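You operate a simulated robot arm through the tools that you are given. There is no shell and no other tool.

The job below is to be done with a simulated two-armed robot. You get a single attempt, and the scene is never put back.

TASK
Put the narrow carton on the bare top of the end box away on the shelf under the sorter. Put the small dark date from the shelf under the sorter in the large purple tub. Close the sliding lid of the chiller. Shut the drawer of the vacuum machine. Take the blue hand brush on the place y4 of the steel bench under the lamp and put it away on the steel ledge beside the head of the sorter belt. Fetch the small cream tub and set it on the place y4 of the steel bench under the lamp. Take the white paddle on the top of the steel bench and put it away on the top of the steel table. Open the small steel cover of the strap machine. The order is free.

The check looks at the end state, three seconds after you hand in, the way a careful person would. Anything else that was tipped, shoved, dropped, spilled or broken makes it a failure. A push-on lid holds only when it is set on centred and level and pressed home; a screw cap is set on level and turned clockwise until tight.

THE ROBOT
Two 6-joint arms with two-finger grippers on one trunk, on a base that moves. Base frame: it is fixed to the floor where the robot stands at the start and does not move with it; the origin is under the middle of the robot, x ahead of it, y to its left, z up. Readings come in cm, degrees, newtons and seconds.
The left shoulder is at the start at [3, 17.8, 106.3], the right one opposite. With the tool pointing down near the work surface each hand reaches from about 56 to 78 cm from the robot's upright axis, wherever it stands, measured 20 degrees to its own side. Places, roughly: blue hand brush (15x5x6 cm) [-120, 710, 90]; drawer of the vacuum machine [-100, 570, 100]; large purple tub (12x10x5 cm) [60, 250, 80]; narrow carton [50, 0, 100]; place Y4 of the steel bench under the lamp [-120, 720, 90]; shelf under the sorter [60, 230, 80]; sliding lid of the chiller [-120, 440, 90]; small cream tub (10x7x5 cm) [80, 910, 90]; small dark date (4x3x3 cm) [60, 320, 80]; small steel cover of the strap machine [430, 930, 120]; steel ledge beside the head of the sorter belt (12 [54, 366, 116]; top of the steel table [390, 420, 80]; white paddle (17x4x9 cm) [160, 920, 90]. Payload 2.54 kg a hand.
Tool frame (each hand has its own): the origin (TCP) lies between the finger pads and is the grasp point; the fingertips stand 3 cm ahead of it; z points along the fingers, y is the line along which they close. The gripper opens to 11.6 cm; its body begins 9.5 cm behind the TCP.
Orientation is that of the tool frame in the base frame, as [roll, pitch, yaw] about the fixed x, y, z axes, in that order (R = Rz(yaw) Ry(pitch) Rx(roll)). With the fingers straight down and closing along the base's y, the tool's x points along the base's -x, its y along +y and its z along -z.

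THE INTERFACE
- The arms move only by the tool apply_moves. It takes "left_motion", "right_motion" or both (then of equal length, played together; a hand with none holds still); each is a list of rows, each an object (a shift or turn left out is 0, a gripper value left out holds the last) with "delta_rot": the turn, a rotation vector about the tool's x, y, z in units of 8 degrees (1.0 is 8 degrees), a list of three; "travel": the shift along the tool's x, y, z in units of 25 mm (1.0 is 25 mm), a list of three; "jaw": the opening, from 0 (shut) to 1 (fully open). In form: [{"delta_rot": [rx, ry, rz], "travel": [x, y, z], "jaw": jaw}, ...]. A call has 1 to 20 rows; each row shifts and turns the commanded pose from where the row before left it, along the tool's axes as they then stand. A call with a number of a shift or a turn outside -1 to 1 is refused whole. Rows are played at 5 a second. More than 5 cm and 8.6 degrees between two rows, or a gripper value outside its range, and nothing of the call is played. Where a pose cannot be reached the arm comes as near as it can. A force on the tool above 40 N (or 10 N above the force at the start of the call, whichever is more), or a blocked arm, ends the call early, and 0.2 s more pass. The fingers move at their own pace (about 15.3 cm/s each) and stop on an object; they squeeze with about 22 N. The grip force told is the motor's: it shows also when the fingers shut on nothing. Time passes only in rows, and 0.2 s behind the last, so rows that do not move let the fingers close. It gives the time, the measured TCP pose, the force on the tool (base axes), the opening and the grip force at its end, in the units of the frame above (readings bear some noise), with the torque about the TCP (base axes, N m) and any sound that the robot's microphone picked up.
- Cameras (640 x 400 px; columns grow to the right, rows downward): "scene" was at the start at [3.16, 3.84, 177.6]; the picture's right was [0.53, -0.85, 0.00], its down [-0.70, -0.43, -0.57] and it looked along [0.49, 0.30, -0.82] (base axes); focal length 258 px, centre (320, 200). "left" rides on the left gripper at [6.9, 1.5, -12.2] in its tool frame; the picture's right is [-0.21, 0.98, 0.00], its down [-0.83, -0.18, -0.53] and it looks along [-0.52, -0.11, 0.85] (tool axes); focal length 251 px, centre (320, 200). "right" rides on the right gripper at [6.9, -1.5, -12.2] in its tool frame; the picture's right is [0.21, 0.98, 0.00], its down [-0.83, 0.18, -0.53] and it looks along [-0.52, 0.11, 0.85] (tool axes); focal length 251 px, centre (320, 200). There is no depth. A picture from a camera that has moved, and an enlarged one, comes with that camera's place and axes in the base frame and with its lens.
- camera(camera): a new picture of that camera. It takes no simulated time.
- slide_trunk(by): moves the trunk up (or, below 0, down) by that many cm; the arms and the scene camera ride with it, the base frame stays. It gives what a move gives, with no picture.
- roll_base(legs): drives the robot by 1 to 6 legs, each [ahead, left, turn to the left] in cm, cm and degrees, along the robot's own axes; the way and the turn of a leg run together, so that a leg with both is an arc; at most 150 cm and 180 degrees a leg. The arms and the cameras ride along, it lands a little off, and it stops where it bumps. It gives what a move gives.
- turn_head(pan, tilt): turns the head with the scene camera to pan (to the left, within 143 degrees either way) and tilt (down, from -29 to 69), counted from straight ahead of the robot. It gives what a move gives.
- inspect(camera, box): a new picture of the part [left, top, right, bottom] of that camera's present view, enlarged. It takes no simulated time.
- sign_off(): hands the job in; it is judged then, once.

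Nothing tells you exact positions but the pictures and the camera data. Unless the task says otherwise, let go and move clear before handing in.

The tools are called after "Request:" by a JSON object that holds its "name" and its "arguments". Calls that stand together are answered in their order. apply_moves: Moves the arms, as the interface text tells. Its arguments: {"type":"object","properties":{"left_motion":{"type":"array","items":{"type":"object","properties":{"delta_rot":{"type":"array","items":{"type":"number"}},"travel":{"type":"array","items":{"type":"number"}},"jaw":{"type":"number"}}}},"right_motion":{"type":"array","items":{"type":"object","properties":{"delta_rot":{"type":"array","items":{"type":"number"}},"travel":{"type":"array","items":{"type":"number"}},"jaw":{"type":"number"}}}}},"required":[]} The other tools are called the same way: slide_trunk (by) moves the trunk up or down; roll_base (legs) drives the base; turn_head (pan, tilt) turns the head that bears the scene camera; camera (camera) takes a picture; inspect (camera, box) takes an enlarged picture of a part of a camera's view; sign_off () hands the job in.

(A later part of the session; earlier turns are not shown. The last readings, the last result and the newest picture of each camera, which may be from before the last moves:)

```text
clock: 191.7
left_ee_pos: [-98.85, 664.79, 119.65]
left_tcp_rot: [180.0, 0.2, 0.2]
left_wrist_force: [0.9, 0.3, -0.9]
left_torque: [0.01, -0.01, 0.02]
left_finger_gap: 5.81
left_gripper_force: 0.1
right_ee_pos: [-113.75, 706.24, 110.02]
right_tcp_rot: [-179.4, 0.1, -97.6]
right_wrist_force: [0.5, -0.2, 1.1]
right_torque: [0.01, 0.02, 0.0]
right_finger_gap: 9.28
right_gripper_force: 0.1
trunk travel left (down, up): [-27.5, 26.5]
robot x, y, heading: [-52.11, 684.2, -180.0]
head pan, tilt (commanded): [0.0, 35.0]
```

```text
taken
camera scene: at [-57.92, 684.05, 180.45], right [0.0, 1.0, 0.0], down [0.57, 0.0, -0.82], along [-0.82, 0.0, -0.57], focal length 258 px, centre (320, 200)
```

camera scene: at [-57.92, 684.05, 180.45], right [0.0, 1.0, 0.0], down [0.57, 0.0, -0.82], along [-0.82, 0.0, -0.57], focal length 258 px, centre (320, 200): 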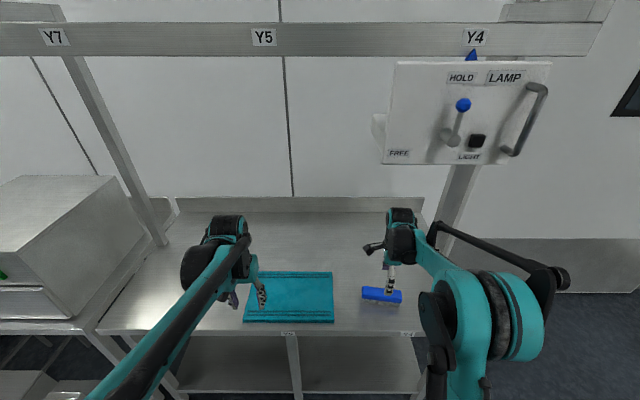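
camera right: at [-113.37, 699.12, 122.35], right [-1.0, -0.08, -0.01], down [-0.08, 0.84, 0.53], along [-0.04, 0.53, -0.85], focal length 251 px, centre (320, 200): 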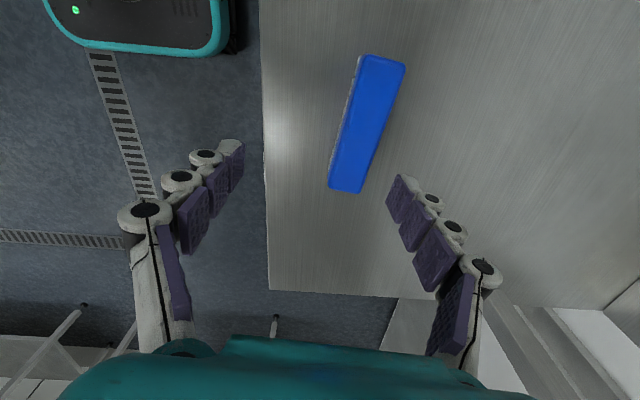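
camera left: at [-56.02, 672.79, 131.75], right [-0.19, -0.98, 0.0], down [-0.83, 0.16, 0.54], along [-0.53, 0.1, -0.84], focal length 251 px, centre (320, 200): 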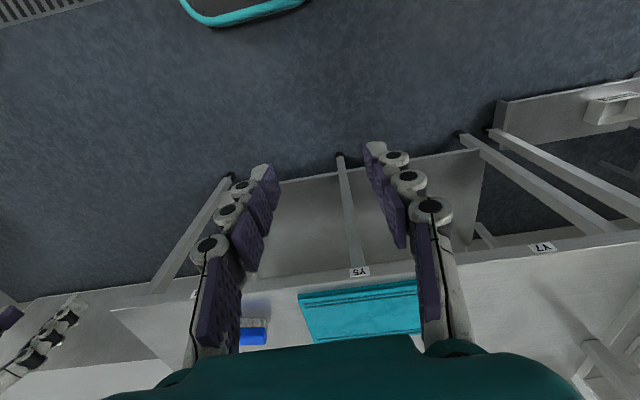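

The brush's centre computes to [-118.6, 707.8] with −4° yaw. I'll correct the wrist by 3.4°, centre over it, and lower partway.

Request:
{"name": "apply_moves", "arguments": {"right_motion": [{"delta_rot": [0, 0, -0.43]}, {"travel": [-0.16, 0.66, 0.5]}, {"travel": [-0.16, 0.66, 0.5]}, {"travel": [-0.16, 0.66, 0.5]}, {"travel": [0, 0, 0.9]}, {"travel": [0, 0, 0.9]}, {"travel": [0, 0, 0.7]}, {}]}}

Request:
{"name": "camera", "arguments": {"camera": "right"}}

Request:
{"name": "inspect", "arguments": {"camera": "scene", "box": [320, 200, 480, 350]}}

```text
clock: 193.5
left_ee_pos: [-98.7, 664.66, 119.71]
left_tcp_rot: [-180.0, 0.2, 0.2]
left_wrist_force: [0.2, -0.3, -0.3]
left_torque: [0.01, 0.04, -0.02]
left_finger_gap: 5.83
left_gripper_force: 0.1
right_ee_pos: [-118.44, 707.7, 99.97]
right_tcp_rot: [-179.4, -0.1, -94.0]
right_wrist_force: [0.2, -0.1, 0.8]
right_torque: [-0.02, 0.02, 0.0]
right_finger_gap: 9.27
right_gripper_force: 0.1
trunk travel left (down, up): [-27.5, 26.5]
robot x, y, heading: [-52.17, 683.98, -179.7]
head pan, tilt (commanded): [0.0, 35.0]
```

```text
taken
camera right: at [-117.57, 700.61, 112.27], right [-0.99, -0.14, -0.01], down [-0.13, 0.84, 0.53], along [-0.07, 0.53, -0.85], focal length 251 px, centre (320, 200)
```

right: 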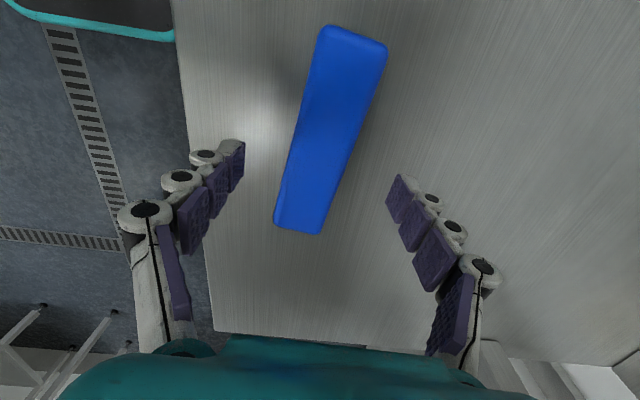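

```text
2.67 times, centred on (400, 275) of scene
camera zoom: at [-57.87, 684.05, 180.45], right [0.0, 1.0, 0.0], down [0.57, 0.0, -0.82], along [-0.82, 0.0, -0.57], focal length 689 px, centre (107, 0)
```

zoom: 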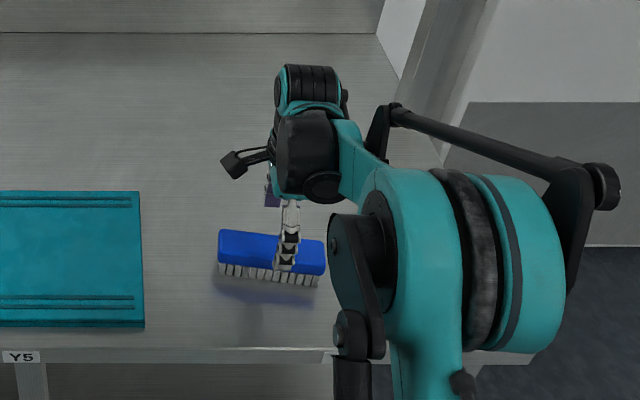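

The brush is centred under the tool; a small 3° wrist correction, then lower to grip the blue block.

Request:
{"name": "apply_moves", "arguments": {"right_motion": [{"delta_rot": [0, 0, 0.36]}, {"travel": [0, 0, 0.8]}, {"travel": [0, 0, 0.8]}, {"travel": [0, 0, 0.76]}, {}]}}

Request:
{"name": "camera", "arguments": {"camera": "right"}}

Request:
{"name": "inspect", "arguments": {"camera": "scene", "box": [340, 240, 440, 340]}}

```text
clock: 194.7
left_ee_pos: [-98.71, 664.84, 119.52]
left_tcp_rot: [-180.0, 0.1, 0.1]
left_wrist_force: [0.2, -0.7, -1.1]
left_torque: [0.0, 0.0, 0.04]
left_finger_gap: 5.81
left_gripper_force: 0.0
right_ee_pos: [-118.48, 707.96, 94.34]
right_tcp_rot: [-179.5, 0.1, -97.0]
right_wrist_force: [0.4, 0.9, -0.6]
right_torque: [-0.02, 0.03, 0.0]
right_finger_gap: 9.28
right_gripper_force: 0.0
trunk travel left (down, up): [-27.5, 26.5]
robot x, y, heading: [-51.99, 684.04, -179.7]
head pan, tilt (commanded): [0.0, 35.0]
```

```text
taken
camera right: at [-117.93, 700.73, 106.46], right [-1.0, -0.09, -0.01], down [-0.09, 0.84, 0.53], along [-0.04, 0.53, -0.85], focal length 251 px, centre (320, 200)
```

right: 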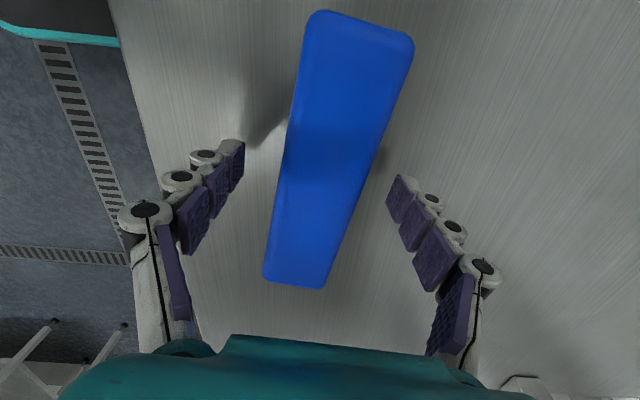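

```text
4.00 times, centred on (390, 290) of scene
camera zoom: at [-57.88, 684.04, 180.45], right [0.0, 1.0, 0.0], down [0.57, 0.0, -0.82], along [-0.82, 0.0, -0.57], focal length 1034 px, centre (40, -160)
```

zoom: 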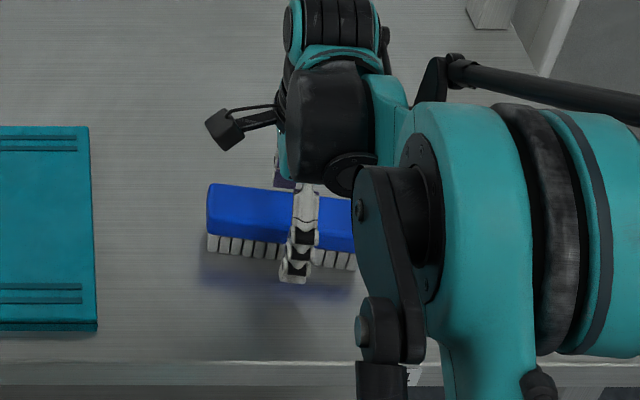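

Well aligned with the brush. Closing the jaws.

Request:
{"name": "apply_moves", "arguments": {"right_motion": [{"jaw": 0.65}, {"jaw": 0.55}, {"jaw": 0.45}, {"jaw": 0.35}, {"jaw": 0.25}, {"jaw": 0.15}, {}]}}

Request:
{"name": "camera", "arguments": {"camera": "right"}}

```text
clock: 196.3
left_ee_pos: [-98.77, 664.69, 119.66]
left_tcp_rot: [179.9, 0.1, 0.1]
left_wrist_force: [-0.5, -0.2, 0.6]
left_torque: [-0.03, -0.01, 0.0]
left_finger_gap: 5.8
left_gripper_force: 0.1
right_ee_pos: [-118.46, 707.95, 94.27]
right_tcp_rot: [-179.4, 0.0, -97.0]
right_wrist_force: [-0.1, -0.2, 2.4]
right_torque: [-0.04, 0.07, -0.06]
right_finger_gap: 4.26
right_gripper_force: 21.0
trunk travel left (down, up): [-27.5, 26.5]
robot x, y, heading: [-51.75, 683.79, -179.8]
head pan, tilt (commanded): [0.0, 35.0]
```

```text
taken
camera right: at [-117.95, 700.74, 106.47], right [-1.0, -0.09, -0.01], down [-0.09, 0.84, 0.53], along [-0.04, 0.53, -0.85], focal length 251 px, centre (320, 200)
```

right: 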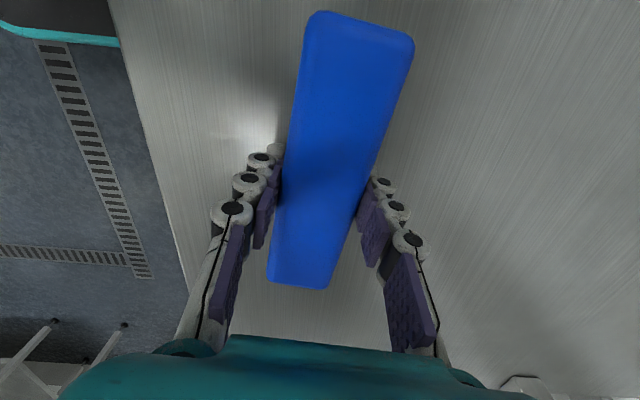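

Gripped at 4.26 cm. Lifting.

Request:
{"name": "apply_moves", "arguments": {"right_motion": [{"travel": [0, 0, -0.4]}, {"travel": [0, 0, -0.9]}, {"travel": [0, 0, -0.9]}, {"travel": [0, 0, -0.9]}, {"travel": [0, 0, -0.9]}, {}]}}

Request:
{"name": "camera", "arguments": {"camera": "right"}}

Request:
{"name": "camera", "arguments": {"camera": "scene"}}

```text
clock: 197.7
left_ee_pos: [-98.88, 664.65, 119.62]
left_tcp_rot: [-179.9, 0.2, 0.1]
left_wrist_force: [0.4, 0.3, -0.5]
left_torque: [-0.01, -0.02, 0.01]
left_finger_gap: 5.81
left_gripper_force: 0.0
right_ee_pos: [-118.61, 708.07, 104.1]
right_tcp_rot: [-179.4, 0.2, -97.0]
right_wrist_force: [0.6, 0.0, -1.2]
right_torque: [0.02, 0.0, 0.03]
right_finger_gap: 4.25
right_gripper_force: 21.7
trunk travel left (down, up): [-27.5, 26.5]
robot x, y, heading: [-52.17, 684.04, -179.8]
head pan, tilt (commanded): [0.0, 35.0]
```

```text
taken
camera right: at [-118.25, 700.87, 116.37], right [-1.0, -0.09, -0.01], down [-0.09, 0.84, 0.53], along [-0.04, 0.53, -0.85], focal length 251 px, centre (320, 200)
```

right: 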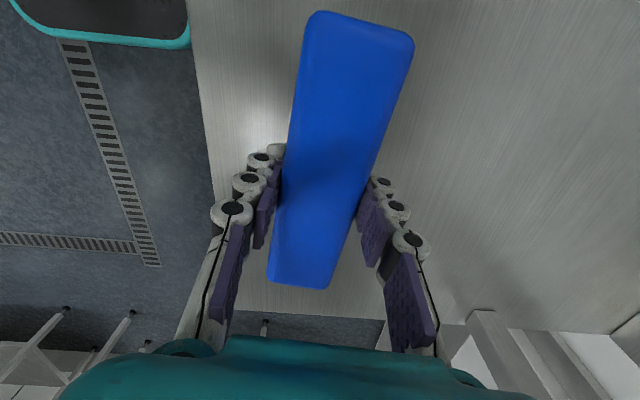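

```text
taken
camera scene: at [-57.98, 684.08, 180.44], right [0.0, 1.0, 0.0], down [0.57, 0.0, -0.82], along [-0.82, 0.0, -0.57], focal length 258 px, centre (320, 200)
```

scene: 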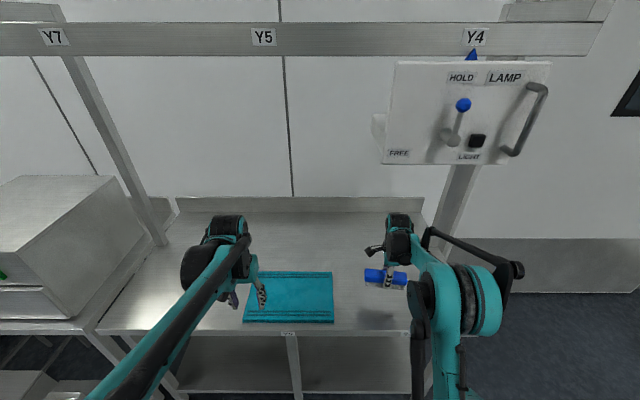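

The brush is held securely. I'll pull it in and up, back out from the bench, and turn round to face the sorter side.

Request:
{"name": "apply_moves", "arguments": {"right_motion": [{"travel": [0, -0.95, 0]}, {"travel": [0, -0.95, -0.3]}, {"travel": [0, -0.95, -0.5]}, {"travel": [0, -0.95, -0.7]}, {"travel": [0, -0.95, -0.9]}, {"travel": [0, -0.95, -0.9]}, {"travel": [0, -0.95, -0.9]}, {"travel": [0, -0.95, -0.9]}, {"travel": [0, -0.95, -0.9]}, {"travel": [0, -0.6, -0.9]}, {}]}}

Request:
{"name": "roll_base", "arguments": {"legs": [[-28, 0, 0], [0, 0, -90], [0, 0, -90]]}}

Request:
{"name": "turn_head", "arguments": {"pan": -45, "tilt": 25}}

Request:
{"name": "camera", "arguments": {"camera": "scene"}}

```text
clock: 200.1
left_ee_pos: [-98.8, 664.62, 119.63]
left_tcp_rot: [-180.0, 0.1, 0.1]
left_wrist_force: [1.0, -0.8, 0.1]
left_torque: [0.01, 0.0, 0.03]
left_finger_gap: 5.82
left_gripper_force: 0.1
right_ee_pos: [-96.09, 705.03, 121.88]
right_tcp_rot: [-179.4, 0.1, -96.9]
right_wrist_force: [0.3, -0.6, -1.3]
right_torque: [0.02, -0.03, 0.0]
right_finger_gap: 4.26
right_gripper_force: 21.9
trunk travel left (down, up): [-27.5, 26.5]
robot x, y, heading: [-51.94, 684.28, -180.1]
head pan, tilt (commanded): [0.0, 35.0]
```

```text
clock: 209.8
left_ee_pos: [22.76, 702.43, 119.55]
left_tcp_rot: [179.9, 0.2, 178.9]
left_wrist_force: [0.4, -0.5, -0.6]
left_torque: [-0.02, 0.02, -0.04]
left_finger_gap: 5.79
left_gripper_force: 0.1
right_ee_pos: [19.29, 662.14, 121.9]
right_tcp_rot: [-179.4, 0.1, 81.8]
right_wrist_force: [-0.1, -0.6, -1.0]
right_torque: [-0.02, -0.04, 0.0]
right_finger_gap: 4.25
right_gripper_force: 22.2
trunk travel left (down, up): [-27.5, 26.5]
robot x, y, heading: [-24.15, 683.87, -1.0]
head pan, tilt (commanded): [0.0, 35.0]
```

```text
clock: 210.9
left_ee_pos: [22.93, 702.37, 119.49]
left_tcp_rot: [180.0, 0.2, 178.8]
left_wrist_force: [-0.3, -1.2, -0.6]
left_torque: [-0.02, -0.03, 0.01]
left_finger_gap: 5.8
left_gripper_force: 0.1
right_ee_pos: [19.22, 662.13, 121.9]
right_tcp_rot: [-179.4, 0.1, 81.8]
right_wrist_force: [-0.1, 0.3, -0.2]
right_torque: [-0.04, -0.01, -0.01]
right_finger_gap: 4.29
right_gripper_force: 21.7
trunk travel left (down, up): [-27.5, 26.5]
robot x, y, heading: [-23.94, 684.05, -1.1]
head pan, tilt (commanded): [-45.0, 25.0]
```

```text
taken
camera scene: at [-20.79, 677.55, 182.02], right [-0.72, -0.69, 0.0], down [-0.29, 0.3, -0.91], along [0.63, -0.65, -0.42], focal length 258 px, centre (320, 200)
```

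scene: 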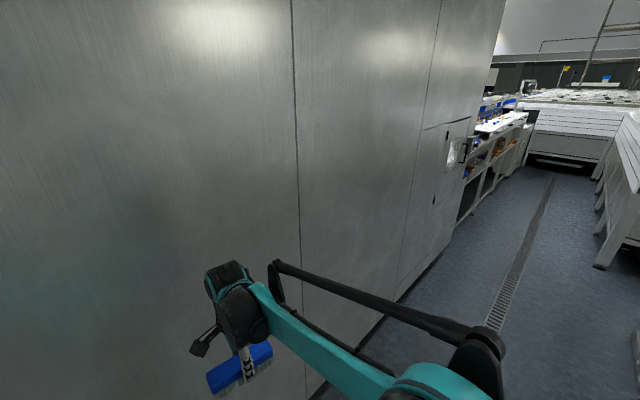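

The way back along the aisle is clear. Driving to the head of the sorter belt with the brush.

Request:
{"name": "roll_base", "arguments": {"legs": [[-4, 0, 1.0], [0, -100, 0], [0, -100, 0], [0, -95, 0]]}}

Request:
{"name": "turn_head", "arguments": {"pan": -10, "tilt": 40}}

Request:
{"name": "camera", "arguments": {"camera": "scene"}}

Request:
{"name": "camera", "arguments": {"camera": "right"}}

Request:
{"name": "camera", "arguments": {"camera": "left"}}

```text
clock: 225.9
left_ee_pos: [13.89, 407.73, 119.51]
left_tcp_rot: [180.0, 0.2, 177.9]
left_wrist_force: [0.3, -0.1, -0.2]
left_torque: [-0.02, 0.03, 0.01]
left_finger_gap: 5.81
left_gripper_force: 0.1
right_ee_pos: [9.64, 367.7, 121.82]
right_tcp_rot: [-179.3, 0.1, 81.0]
right_wrist_force: [-0.3, -0.4, -1.0]
right_torque: [0.03, -0.01, -0.01]
right_finger_gap: 4.25
right_gripper_force: 22.0
trunk travel left (down, up): [-27.5, 26.5]
robot x, y, heading: [-33.7, 390.1, -1.8]
head pan, tilt (commanded): [-45.0, 25.0]
```

```text
clock: 226.9
left_ee_pos: [13.8, 407.74, 119.59]
left_tcp_rot: [180.0, 0.1, 178.0]
left_wrist_force: [0.4, 0.3, 0.1]
left_torque: [-0.01, 0.01, -0.01]
left_finger_gap: 5.81
left_gripper_force: 0.0
right_ee_pos: [9.51, 367.69, 121.86]
right_tcp_rot: [-179.5, 0.1, 80.9]
right_wrist_force: [-0.5, 1.2, -2.1]
right_torque: [-0.01, 0.02, 0.0]
right_finger_gap: 4.29
right_gripper_force: 21.6
trunk travel left (down, up): [-27.5, 26.5]
robot x, y, heading: [-33.37, 389.97, -2.0]
head pan, tilt (commanded): [-10.0, 40.0]
```

```text
taken
camera scene: at [-28.08, 388.57, 179.7], right [-0.21, -0.98, 0.0], down [-0.63, 0.13, -0.77], along [0.75, -0.16, -0.64], focal length 258 px, centre (320, 200)
```

scene: 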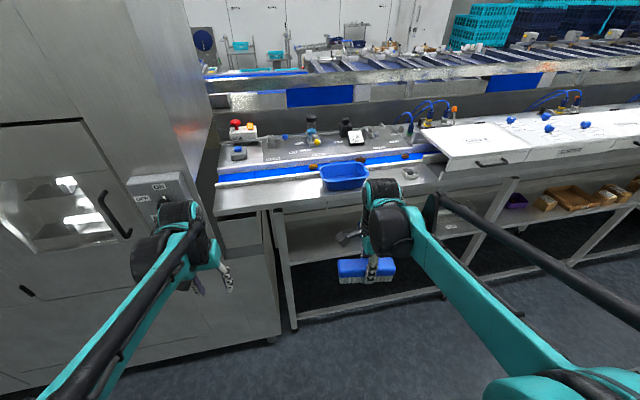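

```text
taken
camera right: at [9.33, 374.56, 134.11], right [1.0, 0.06, -0.01], down [0.06, -0.84, 0.53], along [0.02, -0.53, -0.85], focal length 251 px, centre (320, 200)
```

right: 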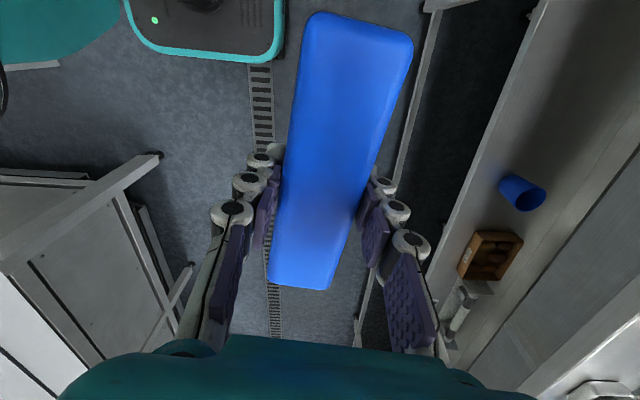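

```text
taken
camera left: at [6.99, 409.64, 131.75], right [0.25, 0.97, 0.0], down [0.82, -0.21, 0.54], along [0.52, -0.13, -0.84], focal length 251 px, centre (320, 200)
```

left: 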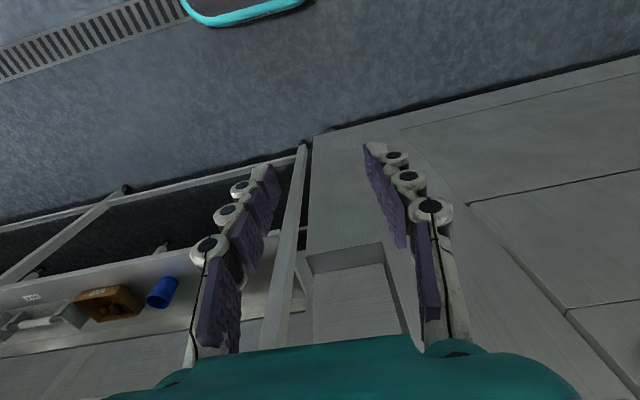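

The ledge left of the blue bin is free. Zooming in to measure it.

Request:
{"name": "inspect", "arguments": {"camera": "scene", "box": [200, 130, 400, 260]}}

Request:
{"name": "inspect", "arguments": {"camera": "scene", "box": [0, 100, 240, 320]}}

```text
3.08 times, centred on (300, 195) of scene
camera zoom: at [-28.08, 388.57, 179.7], right [-0.21, -0.98, 0.0], down [-0.63, 0.13, -0.77], along [0.75, -0.16, -0.64], focal length 795 px, centre (382, 215)
```

zoom: 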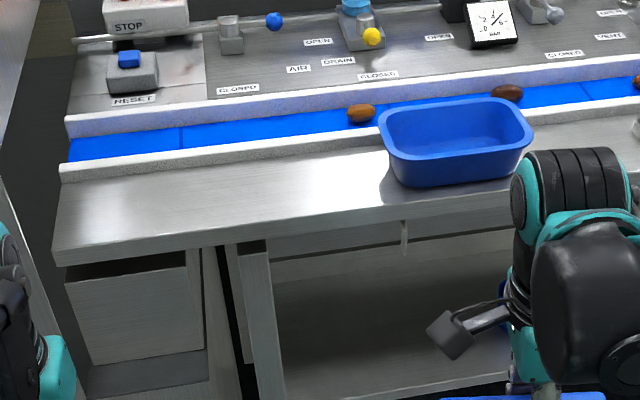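

```text
1.82 times, centred on (120, 210) of scene
camera zoom: at [-28.08, 388.57, 179.7], right [-0.21, -0.98, 0.0], down [-0.63, 0.13, -0.77], along [0.75, -0.16, -0.64], focal length 470 px, centre (684, 182)
```

zoom: 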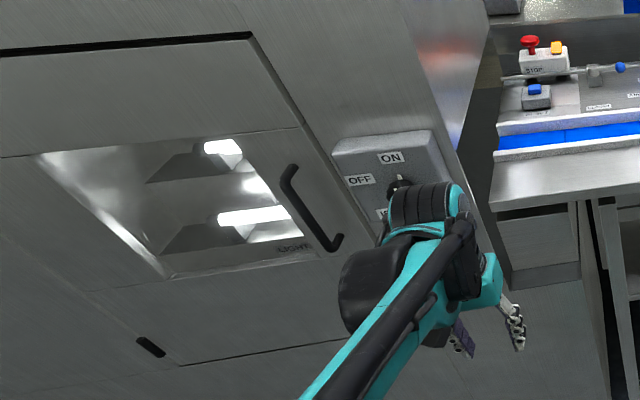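

The ledge runs x≈47–61, y≈371–411 to the left of the bin; I'll set the brush at about [54, 389]. First raise it, square it with the ledge, and pull the left hand in, then drive forward.

Request:
{"name": "apply_moves", "arguments": {"left_motion": [{"travel": [0.8, 0, -0.3]}, {"travel": [0.8, 0, -0.3]}, {"travel": [0.8, 0, 0]}, {"travel": [0.8, 0, 0]}], "right_motion": [{"travel": [0, 0, -0.9], "delta_rot": [0, 0, -0.6]}, {"travel": [0, 0, -0.9], "delta_rot": [0, 0, -0.55]}, {"travel": [0, 0, -0.9]}, {}]}}

Request:
{"name": "roll_base", "arguments": {"legs": [[19, 5, 2]]}}

Request:
{"name": "turn_head", "arguments": {"pan": 5, "tilt": 48}}

Request:
{"name": "camera", "arguments": {"camera": "scene"}}

Request:
{"name": "camera", "arguments": {"camera": "right"}}

```text
clock: 227.9
left_ee_pos: [5.75, 408.01, 121.35]
left_tcp_rot: [180.0, 0.2, 178.0]
left_wrist_force: [0.3, 0.5, 0.3]
left_torque: [0.02, -0.02, -0.01]
left_finger_gap: 5.81
left_gripper_force: 0.0
right_ee_pos: [9.54, 367.58, 128.68]
right_tcp_rot: [-179.4, 0.1, 90.3]
right_wrist_force: [-0.7, 0.1, -1.4]
right_torque: [-0.03, -0.01, -0.04]
right_finger_gap: 4.23
right_gripper_force: 22.5
trunk travel left (down, up): [-27.5, 26.5]
robot x, y, heading: [-33.65, 390.25, -2.1]
head pan, tilt (commanded): [-10.0, 40.0]
```

```text
clock: 229.4
left_ee_pos: [24.13, 414.19, 121.16]
left_tcp_rot: [180.0, 0.1, 179.9]
left_wrist_force: [-0.2, 0.1, -1.2]
left_torque: [0.01, 0.06, 0.04]
left_finger_gap: 5.82
left_gripper_force: 0.1
right_ee_pos: [29.15, 373.91, 128.53]
right_tcp_rot: [-179.3, 0.0, 92.1]
right_wrist_force: [0.7, 0.1, -1.3]
right_torque: [-0.01, 0.03, 0.04]
right_finger_gap: 4.24
right_gripper_force: 21.8
trunk travel left (down, up): [-27.5, 26.5]
robot x, y, heading: [-14.37, 394.9, -0.3]
head pan, tilt (commanded): [-10.0, 40.0]
```

```text
clock: 230.2
left_ee_pos: [23.85, 414.11, 121.28]
left_tcp_rot: [180.0, 0.1, 179.9]
left_wrist_force: [-0.2, -0.7, 1.0]
left_torque: [-0.01, -0.02, 0.02]
left_finger_gap: 5.81
left_gripper_force: 0.1
right_ee_pos: [29.15, 373.78, 128.73]
right_tcp_rot: [-179.3, 0.0, 92.1]
right_wrist_force: [-0.4, 0.0, -1.3]
right_torque: [0.04, -0.01, 0.01]
right_finger_gap: 4.25
right_gripper_force: 22.1
trunk travel left (down, up): [-27.5, 26.5]
robot x, y, heading: [-14.81, 395.21, 0.2]
head pan, tilt (commanded): [5.0, 48.0]
```

```text
taken
camera scene: at [-9.85, 395.66, 178.55], right [0.09, -1.0, 0.0], down [-0.74, -0.06, -0.67], along [0.67, 0.06, -0.74], focal length 258 px, centre (320, 200)
```

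scene: 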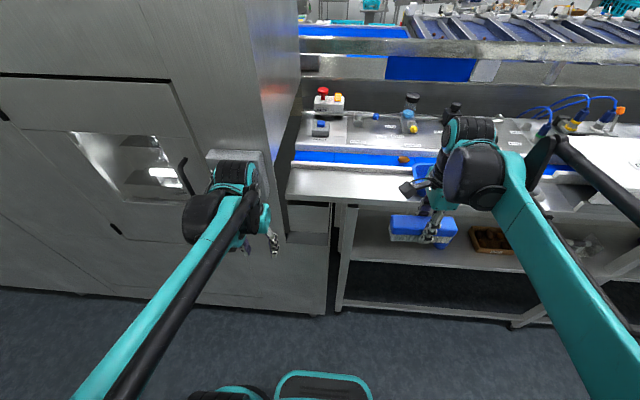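

```text
taken
camera right: at [27.41, 380.69, 140.84], right [0.97, 0.25, -0.01], down [0.22, -0.82, 0.53], along [0.12, -0.52, -0.85], focal length 251 px, centre (320, 200)
```

right: 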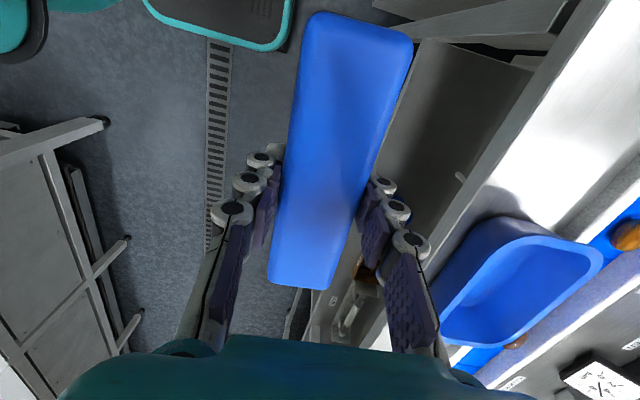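

The bin's left edge is near y≈371. I'll move the brush sideways to y≈389 in front of the ledge, then forward over it.

Request:
{"name": "apply_moves", "arguments": {"right_motion": [{"travel": [0.87, 0, 0], "delta_rot": [0, 0, 0.26]}, {"travel": [0.87, 0, 0]}, {"travel": [0.87, 0, 0]}, {"travel": [0.87, 0, 0]}, {"travel": [0.87, 0, 0]}, {"travel": [0.87, 0, 0]}, {"travel": [0.87, 0, 0]}, {"travel": [0, 0.8, 0]}, {"travel": [0, 0.95, 0]}, {"travel": [0, 0.95, 0]}, {"travel": [0, 0.95, 0]}, {"travel": [0, 0.95, 0]}, {}]}}

Request:
{"name": "camera", "arguments": {"camera": "scene"}}

Request:
{"name": "camera", "arguments": {"camera": "right"}}

```text
clock: 233.0
left_ee_pos: [23.98, 414.14, 121.27]
left_tcp_rot: [-180.0, 0.2, 179.9]
left_wrist_force: [0.4, 0.4, -0.3]
left_torque: [0.01, -0.04, -0.02]
left_finger_gap: 5.8
left_gripper_force: 0.2
right_ee_pos: [40.82, 389.0, 128.6]
right_tcp_rot: [-179.4, 0.0, 90.0]
right_wrist_force: [-0.2, 0.1, -0.8]
right_torque: [0.02, -0.04, 0.0]
right_finger_gap: 4.25
right_gripper_force: 22.4
trunk travel left (down, up): [-27.5, 26.5]
robot x, y, heading: [-14.41, 395.28, -0.0]
head pan, tilt (commanded): [5.0, 48.0]
```

```text
taken
camera scene: at [-9.88, 395.68, 178.55], right [0.09, -1.0, 0.0], down [-0.74, -0.06, -0.67], along [0.67, 0.06, -0.74], focal length 258 px, centre (320, 200)
```

scene: 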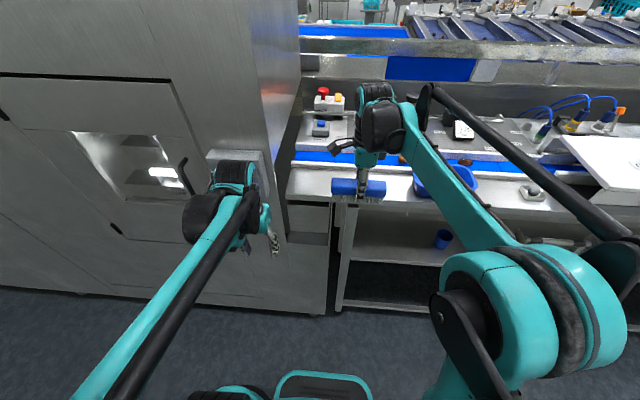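

```text
taken
camera right: at [39.32, 395.91, 140.84], right [0.98, 0.21, -0.01], down [0.19, -0.83, 0.53], along [0.11, -0.52, -0.85], focal length 251 px, centre (320, 200)
```

right: 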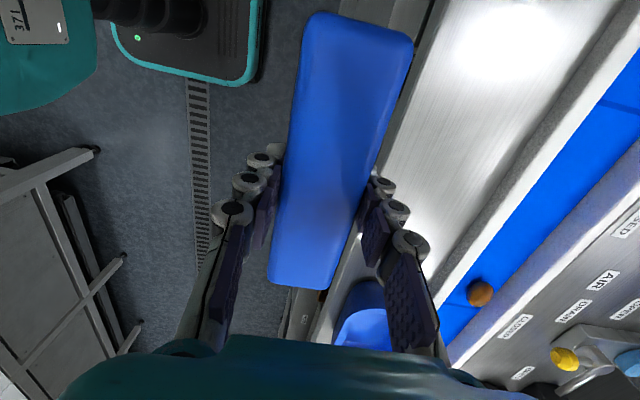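

Aligned along the ledge. Moving forward until the brush is over the ledge's middle (x≈54).

Request:
{"name": "apply_moves", "arguments": {"right_motion": [{"travel": [0, 0.88, 0]}, {"travel": [0, 0.88, 0]}, {"travel": [0, 0.88, 0]}, {"travel": [0, 0.88, 0]}, {"travel": [0, 0.88, 0]}, {"travel": [0, 0.88, 0]}, {}]}}

Request:
{"name": "apply_moves", "arguments": {"right_motion": [{"travel": [0, 0, 0.5]}, {"travel": [0, 0, 0.5]}, {"travel": [0, 0, 0.4]}, {}]}}

Request:
{"name": "camera", "arguments": {"camera": "right"}}

Request:
{"name": "inspect", "arguments": {"camera": "scene", "box": [270, 120, 470, 260]}}

```text
clock: 234.6
left_ee_pos: [23.92, 414.06, 121.16]
left_tcp_rot: [-180.0, 0.1, 179.9]
left_wrist_force: [-0.1, -0.1, -0.5]
left_torque: [0.01, -0.02, -0.05]
left_finger_gap: 5.8
left_gripper_force: 0.1
right_ee_pos: [53.7, 389.41, 128.54]
right_tcp_rot: [-179.4, 0.0, 89.9]
right_wrist_force: [-0.7, -0.3, -0.9]
right_torque: [0.0, 0.02, -0.02]
right_finger_gap: 4.25
right_gripper_force: 22.2
trunk travel left (down, up): [-27.5, 26.5]
robot x, y, heading: [-14.77, 395.17, -0.1]
head pan, tilt (commanded): [5.0, 48.0]
```

```text
clock: 235.6
left_ee_pos: [23.98, 414.01, 121.23]
left_tcp_rot: [180.0, 0.2, 180.0]
left_wrist_force: [0.2, 0.2, 0.0]
left_torque: [0.0, 0.02, -0.02]
left_finger_gap: 5.81
left_gripper_force: 0.0
right_ee_pos: [53.87, 389.29, 124.93]
right_tcp_rot: [-179.3, 0.0, 90.0]
right_wrist_force: [-0.1, -0.4, -1.3]
right_torque: [0.0, -0.02, 0.01]
right_finger_gap: 4.25
right_gripper_force: 22.5
trunk travel left (down, up): [-27.5, 26.5]
robot x, y, heading: [-14.07, 395.01, -0.0]
head pan, tilt (commanded): [5.0, 48.0]
```

```text
taken
camera right: at [52.42, 396.1, 137.1], right [0.98, 0.21, -0.01], down [0.19, -0.83, 0.53], along [0.1, -0.52, -0.85], focal length 251 px, centre (320, 200)
```

right: 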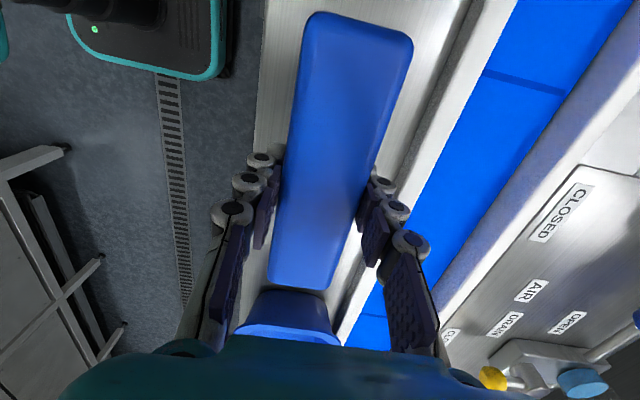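

```text
2.86 times, centred on (370, 190) of scene
camera zoom: at [-9.8, 395.7, 178.55], right [0.09, -1.0, 0.0], down [-0.74, -0.06, -0.67], along [0.67, 0.06, -0.74], focal length 738 px, centre (177, 229)
```

zoom: 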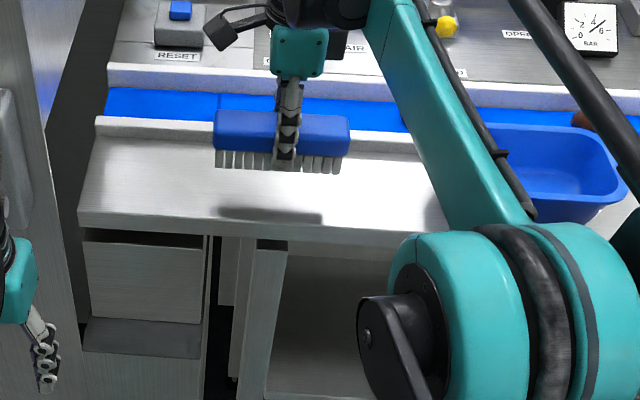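

Over the ledge, still a few cm above. Descending gently to feel contact.

Request:
{"name": "apply_moves", "arguments": {"right_motion": [{"travel": [0, 0, 0.3]}, {"travel": [0, 0, 0.2]}, {}]}}

Request:
{"name": "apply_moves", "arguments": {"right_motion": [{"travel": [0, 0, 0.16]}, {}]}}

Request:
{"name": "apply_moves", "arguments": {"right_motion": [{"travel": [0, 0, 0.16]}, {}]}}

Request:
{"name": "inspect", "arguments": {"camera": "scene", "box": [270, 120, 470, 260]}}

```text
clock: 236.4
left_ee_pos: [24.11, 414.19, 121.11]
left_tcp_rot: [180.0, 0.1, 179.8]
left_wrist_force: [1.1, 0.0, 0.5]
left_torque: [0.0, -0.02, -0.02]
left_finger_gap: 5.82
left_gripper_force: 0.0
right_ee_pos: [53.89, 389.3, 123.6]
right_tcp_rot: [-179.4, 0.0, 90.0]
right_wrist_force: [-0.5, 0.3, -1.4]
right_torque: [-0.05, -0.01, 0.01]
right_finger_gap: 4.27
right_gripper_force: 22.0
trunk travel left (down, up): [-27.5, 26.5]
robot x, y, heading: [-14.61, 394.98, 0.2]
head pan, tilt (commanded): [5.0, 48.0]
```

```text
clock: 237.0
left_ee_pos: [23.95, 414.08, 121.2]
left_tcp_rot: [-180.0, 0.2, 179.9]
left_wrist_force: [0.3, -0.5, 0.3]
left_torque: [-0.04, -0.02, 0.03]
left_finger_gap: 5.8
left_gripper_force: 0.1
right_ee_pos: [53.74, 389.37, 123.26]
right_tcp_rot: [-179.4, 0.0, 90.0]
right_wrist_force: [-0.3, 0.0, -1.4]
right_torque: [0.0, 0.0, 0.01]
right_finger_gap: 4.24
right_gripper_force: 22.3
trunk travel left (down, up): [-27.5, 26.5]
robot x, y, heading: [-14.19, 394.86, -0.0]
head pan, tilt (commanded): [5.0, 48.0]
```

```text
clock: 237.6
left_ee_pos: [24.02, 414.05, 121.22]
left_tcp_rot: [180.0, 0.3, 179.9]
left_wrist_force: [1.0, -0.1, 0.0]
left_torque: [-0.01, 0.02, 0.01]
left_finger_gap: 5.8
left_gripper_force: 0.0
right_ee_pos: [53.7, 389.08, 122.88]
right_tcp_rot: [-179.4, -0.1, 90.0]
right_wrist_force: [0.6, 0.7, -1.3]
right_torque: [0.01, 0.02, -0.01]
right_finger_gap: 4.26
right_gripper_force: 22.0
trunk travel left (down, up): [-27.5, 26.5]
robot x, y, heading: [-14.78, 394.44, -0.0]
head pan, tilt (commanded): [5.0, 48.0]
```

```text
2.86 times, centred on (370, 190) of scene
camera zoom: at [-9.78, 395.71, 178.55], right [0.09, -1.0, 0.0], down [-0.74, -0.06, -0.67], along [0.67, 0.06, -0.74], focal length 738 px, centre (177, 229)
```

zoom: 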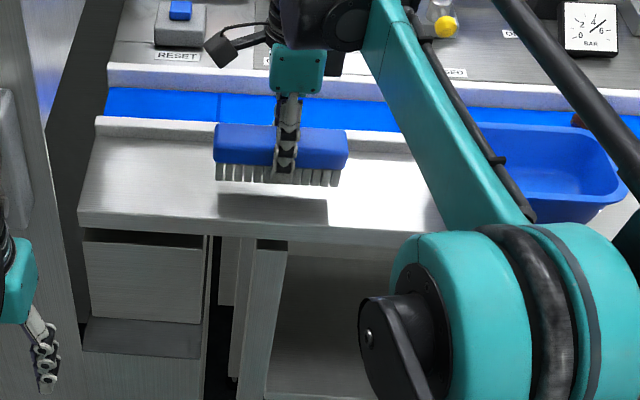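

Request:
{"name": "apply_moves", "arguments": {"right_motion": [{"travel": [0, 0, 0.16]}, {"travel": [0, 0, 0.16]}, {}]}}

Request:
{"name": "apply_moves", "arguments": {"right_motion": [{"travel": [0, 0, 0.14]}, {}]}}

Request:
{"name": "apply_moves", "arguments": {"right_motion": [{"travel": [0, 0, 0.14]}, {}]}}

Request:
{"name": "inspect", "arguments": {"camera": "scene", "box": [270, 120, 470, 260]}}

```text
clock: 238.4
left_ee_pos: [24.07, 414.2, 121.15]
left_tcp_rot: [179.9, 0.3, 179.9]
left_wrist_force: [0.6, 0.2, -0.6]
left_torque: [0.02, 0.0, -0.02]
left_finger_gap: 5.8
left_gripper_force: 0.2
right_ee_pos: [53.69, 389.15, 121.95]
right_tcp_rot: [-179.4, -0.1, 90.0]
right_wrist_force: [0.2, -0.1, -1.2]
right_torque: [-0.01, 0.03, -0.02]
right_finger_gap: 4.25
right_gripper_force: 21.6
trunk travel left (down, up): [-27.5, 26.5]
robot x, y, heading: [-14.47, 395.05, -0.1]
head pan, tilt (commanded): [5.0, 48.0]
```

```text
clock: 239.0
left_ee_pos: [24.12, 414.14, 121.12]
left_tcp_rot: [179.9, 0.2, 180.0]
left_wrist_force: [-0.3, -0.3, -0.2]
left_torque: [-0.05, 0.04, -0.01]
left_finger_gap: 5.82
left_gripper_force: 0.0
right_ee_pos: [53.86, 389.14, 121.63]
right_tcp_rot: [-179.3, 0.0, 89.9]
right_wrist_force: [0.8, -0.7, -1.4]
right_torque: [-0.01, 0.01, 0.01]
right_finger_gap: 4.25
right_gripper_force: 22.3
trunk travel left (down, up): [-27.5, 26.5]
robot x, y, heading: [-14.8, 395.0, 0.1]
head pan, tilt (commanded): [5.0, 48.0]
```

```text
clock: 239.6
left_ee_pos: [23.93, 414.07, 121.3]
left_tcp_rot: [-180.0, 0.2, 179.9]
left_wrist_force: [0.7, -0.4, -0.6]
left_torque: [-0.01, -0.03, -0.02]
left_finger_gap: 5.8
left_gripper_force: 0.0
right_ee_pos: [53.7, 389.05, 121.23]
right_tcp_rot: [-179.4, 0.0, 90.0]
right_wrist_force: [0.5, 0.1, -1.0]
right_torque: [0.01, -0.02, 0.01]
right_finger_gap: 4.26
right_gripper_force: 21.8
trunk travel left (down, up): [-27.5, 26.5]
robot x, y, heading: [-14.3, 395.19, -0.1]
head pan, tilt (commanded): [5.0, 48.0]
```

```text
2.86 times, centred on (370, 190) of scene
camera zoom: at [-9.78, 395.7, 178.55], right [0.09, -1.0, 0.0], down [-0.74, -0.06, -0.67], along [0.67, 0.06, -0.74], focal length 738 px, centre (177, 229)
```

zoom: 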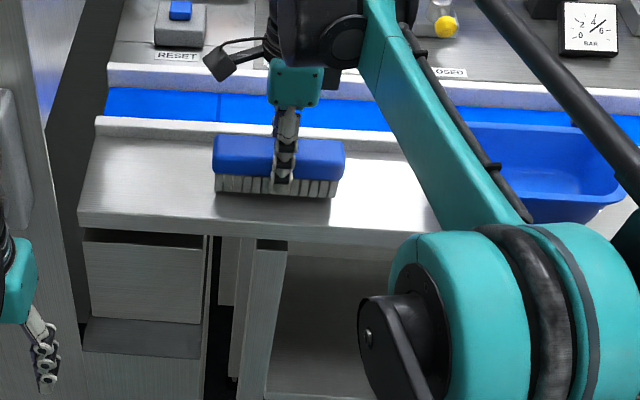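

Nearly touching. Two-millimetre steps now.

Request:
{"name": "apply_moves", "arguments": {"right_motion": [{"travel": [0, 0, 0.08]}, {}]}}

Request:
{"name": "apply_moves", "arguments": {"right_motion": [{"travel": [0, 0, 0.08]}, {}]}}

Request:
{"name": "apply_moves", "arguments": {"right_motion": [{"travel": [0, 0, 0.08]}, {}]}}

```text
clock: 240.2
left_ee_pos: [24.07, 414.05, 121.21]
left_tcp_rot: [180.0, 0.2, 180.0]
left_wrist_force: [0.2, 0.5, -0.2]
left_torque: [0.0, 0.01, -0.03]
left_finger_gap: 5.79
left_gripper_force: 0.0
right_ee_pos: [53.8, 389.28, 121.13]
right_tcp_rot: [-179.4, 0.0, 90.0]
right_wrist_force: [0.2, -0.2, -1.6]
right_torque: [-0.01, -0.01, 0.01]
right_finger_gap: 4.25
right_gripper_force: 21.9
trunk travel left (down, up): [-27.5, 26.5]
robot x, y, heading: [-14.82, 395.13, 0.2]
head pan, tilt (commanded): [5.0, 48.0]
```

```text
clock: 240.8
left_ee_pos: [23.98, 414.12, 121.18]
left_tcp_rot: [-180.0, 0.2, 180.0]
left_wrist_force: [-0.6, -0.5, 0.6]
left_torque: [0.01, 0.02, 0.01]
left_finger_gap: 5.82
left_gripper_force: 0.1
right_ee_pos: [53.68, 389.24, 120.92]
right_tcp_rot: [-179.3, 0.1, 90.1]
right_wrist_force: [0.8, -0.6, -1.1]
right_torque: [0.0, 0.0, 0.0]
right_finger_gap: 4.23
right_gripper_force: 21.7
trunk travel left (down, up): [-27.5, 26.5]
robot x, y, heading: [-14.65, 394.74, -0.1]
head pan, tilt (commanded): [5.0, 48.0]
```

```text
clock: 241.4
left_ee_pos: [24.01, 413.99, 121.23]
left_tcp_rot: [-180.0, 0.2, 179.9]
left_wrist_force: [0.3, 0.0, 0.2]
left_torque: [0.02, 0.01, 0.01]
left_finger_gap: 5.79
left_gripper_force: 0.0
right_ee_pos: [53.81, 389.35, 120.65]
right_tcp_rot: [-179.5, 0.0, 90.0]
right_wrist_force: [-0.3, 1.1, -0.4]
right_torque: [0.02, 0.01, 0.02]
right_finger_gap: 4.24
right_gripper_force: 22.1
trunk travel left (down, up): [-27.5, 26.5]
robot x, y, heading: [-14.83, 394.78, 0.2]
head pan, tilt (commanded): [5.0, 48.0]
```

Request:
{"name": "apply_moves", "arguments": {"right_motion": [{"travel": [0, 0, 0.08]}, {}]}}

Request:
{"name": "apply_moves", "arguments": {"right_motion": [{"travel": [0, 0, 0.08]}, {}]}}

Request:
{"name": "inspect", "arguments": {"camera": "scene", "box": [300, 150, 420, 230]}}

```text
clock: 242.0
left_ee_pos: [23.94, 414.11, 121.14]
left_tcp_rot: [-180.0, 0.2, 180.0]
left_wrist_force: [-0.8, -0.2, -0.4]
left_torque: [0.02, 0.01, -0.03]
left_finger_gap: 5.8
left_gripper_force: 0.1
right_ee_pos: [53.77, 389.27, 120.47]
right_tcp_rot: [-179.4, -0.1, 90.0]
right_wrist_force: [-0.3, 0.5, -2.0]
right_torque: [-0.01, 0.02, 0.01]
right_finger_gap: 4.23
right_gripper_force: 22.1
trunk travel left (down, up): [-27.5, 26.5]
robot x, y, heading: [-14.65, 394.87, -0.3]
head pan, tilt (commanded): [5.0, 48.0]
```

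```text
clock: 242.6
left_ee_pos: [23.81, 414.05, 121.18]
left_tcp_rot: [-180.0, 0.2, 179.9]
left_wrist_force: [0.1, -0.1, -0.3]
left_torque: [0.01, -0.05, 0.0]
left_finger_gap: 5.81
left_gripper_force: 0.1
right_ee_pos: [53.63, 389.35, 120.27]
right_tcp_rot: [-179.5, 0.0, 90.1]
right_wrist_force: [0.4, 0.9, -1.6]
right_torque: [0.02, -0.02, -0.02]
right_finger_gap: 4.25
right_gripper_force: 22.5
trunk travel left (down, up): [-27.5, 26.5]
robot x, y, heading: [-14.51, 394.8, 0.2]
head pan, tilt (commanded): [5.0, 48.0]
```

```text
5.00 times, centred on (360, 190) of scene
camera zoom: at [-9.78, 395.7, 178.55], right [0.09, -1.0, 0.0], down [-0.74, -0.06, -0.67], along [0.67, 0.06, -0.74], focal length 1292 px, centre (120, 250)
```

zoom: 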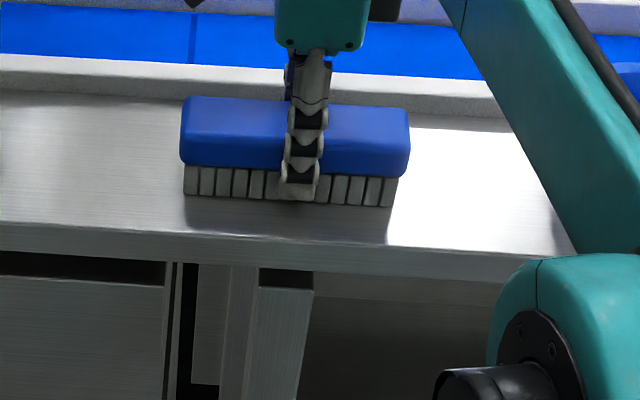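

Still a bit above, judging by the shadow. Continuing in small steps.

Request:
{"name": "apply_moves", "arguments": {"right_motion": [{"travel": [0, 0, 0.08]}, {}, {"travel": [0, 0, 0.08]}, {}]}}

Request:
{"name": "apply_moves", "arguments": {"right_motion": [{"travel": [0, 0, 0.08]}, {}]}}

Request:
{"name": "apply_moves", "arguments": {"right_motion": [{"travel": [0, 0, 0.08]}, {}]}}

Request:
{"name": "inspect", "arguments": {"camera": "scene", "box": [300, 150, 420, 230]}}

```text
clock: 243.6
left_ee_pos: [23.93, 414.03, 121.17]
left_tcp_rot: [180.0, 0.2, 179.9]
left_wrist_force: [0.6, 0.4, 0.6]
left_torque: [0.0, 0.0, -0.01]
left_finger_gap: 5.8
left_gripper_force: 0.1
right_ee_pos: [53.7, 389.34, 119.88]
right_tcp_rot: [-179.4, 0.0, 89.9]
right_wrist_force: [6.7, -0.4, 17.9]
right_torque: [-0.01, -0.16, 0.02]
right_finger_gap: 4.25
right_gripper_force: 21.3
trunk travel left (down, up): [-27.5, 26.5]
robot x, y, heading: [-14.75, 394.81, -0.0]
head pan, tilt (commanded): [5.0, 48.0]
```

```text
clock: 244.2
left_ee_pos: [23.85, 414.22, 121.26]
left_tcp_rot: [-179.9, 0.2, 179.9]
left_wrist_force: [0.2, -0.2, -0.5]
left_torque: [0.01, 0.01, 0.03]
left_finger_gap: 5.78
left_gripper_force: 0.0
right_ee_pos: [53.69, 389.3, 119.8]
right_tcp_rot: [-179.4, 0.0, 89.9]
right_wrist_force: [6.1, 0.9, 18.7]
right_torque: [0.02, -0.15, 0.02]
right_finger_gap: 4.25
right_gripper_force: 21.8
trunk travel left (down, up): [-27.5, 26.5]
robot x, y, heading: [-14.5, 395.25, 0.1]
head pan, tilt (commanded): [5.0, 48.0]
```

```text
clock: 244.8
left_ee_pos: [23.95, 414.21, 121.24]
left_tcp_rot: [180.0, 0.1, 179.9]
left_wrist_force: [-0.1, -0.7, 0.5]
left_torque: [-0.01, 0.02, -0.02]
left_finger_gap: 5.81
left_gripper_force: 0.1
right_ee_pos: [53.65, 389.14, 119.52]
right_tcp_rot: [-179.4, 0.1, 90.1]
right_wrist_force: [6.0, 1.8, 15.4]
right_torque: [0.04, -0.09, -0.01]
right_finger_gap: 4.27
right_gripper_force: 21.5
trunk travel left (down, up): [-27.5, 26.5]
robot x, y, heading: [-14.81, 394.92, 0.0]
head pan, tilt (commanded): [5.0, 48.0]
```

```text
5.00 times, centred on (360, 190) of scene
camera zoom: at [-9.88, 395.75, 178.55], right [0.09, -1.0, 0.0], down [-0.74, -0.06, -0.67], along [0.67, 0.06, -0.74], focal length 1292 px, centre (120, 250)
```

zoom: 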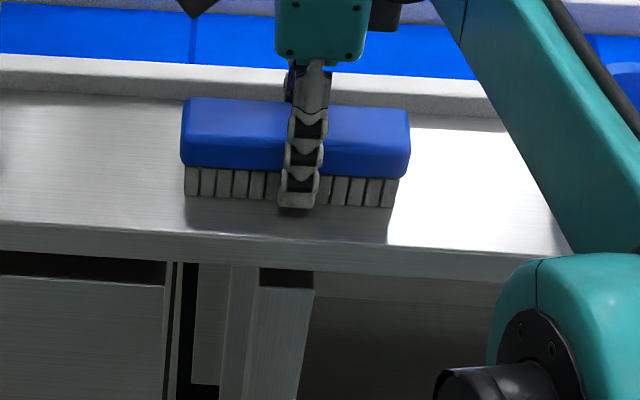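

Contact (~18 N): the brush rests on the ledge. Opening and lifting straight up.

Request:
{"name": "apply_moves", "arguments": {"right_motion": [{"travel": [0, 0, -0.06]}, {"jaw": 0.42}, {"jaw": 0.48}, {"jaw": 0.55}, {}, {"travel": [0, 0, -0.5]}, {"travel": [0, 0, -0.9]}, {"travel": [0, 0, -0.9]}, {"travel": [0, 0, -0.9]}, {"travel": [0, 0, -0.9]}, {}]}}

Request:
{"name": "camera", "arguments": {"camera": "scene"}}

Request:
{"name": "camera", "arguments": {"camera": "right"}}

```text
clock: 247.2
left_ee_pos: [24.01, 414.03, 121.26]
left_tcp_rot: [180.0, 0.2, 179.9]
left_wrist_force: [0.7, 0.6, -0.3]
left_torque: [0.01, -0.02, -0.01]
left_finger_gap: 5.8
left_gripper_force: 0.1
right_ee_pos: [53.97, 389.13, 130.09]
right_tcp_rot: [-179.4, 0.0, 89.9]
right_wrist_force: [0.4, -0.5, 0.3]
right_torque: [-0.01, -0.02, 0.01]
right_finger_gap: 6.38
right_gripper_force: 0.1
trunk travel left (down, up): [-27.5, 26.5]
robot x, y, heading: [-15.12, 394.96, -0.1]
head pan, tilt (commanded): [5.0, 48.0]
```

```text
taken
camera scene: at [-9.78, 395.7, 178.55], right [0.09, -1.0, 0.0], down [-0.74, -0.06, -0.67], along [0.67, 0.06, -0.74], focal length 258 px, centre (320, 200)
```

scene: 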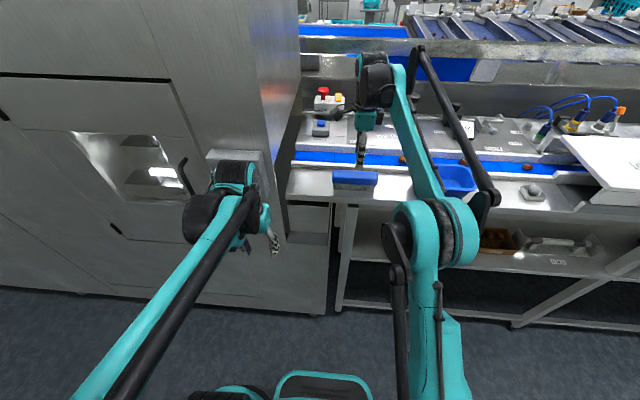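

```text
taken
camera right: at [52.41, 395.99, 142.33], right [0.98, 0.21, -0.01], down [0.19, -0.83, 0.53], along [0.1, -0.52, -0.85], focal length 251 px, centre (320, 200)
```

right: 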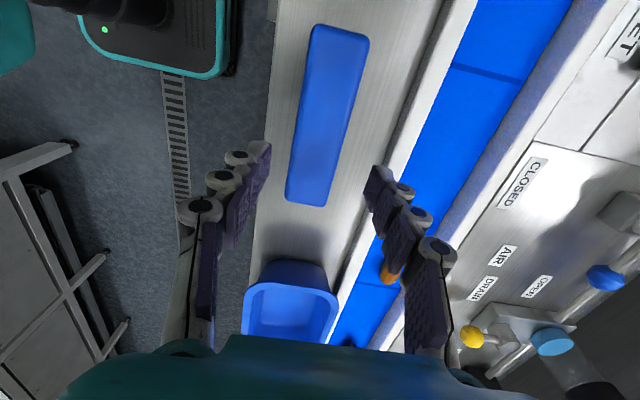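

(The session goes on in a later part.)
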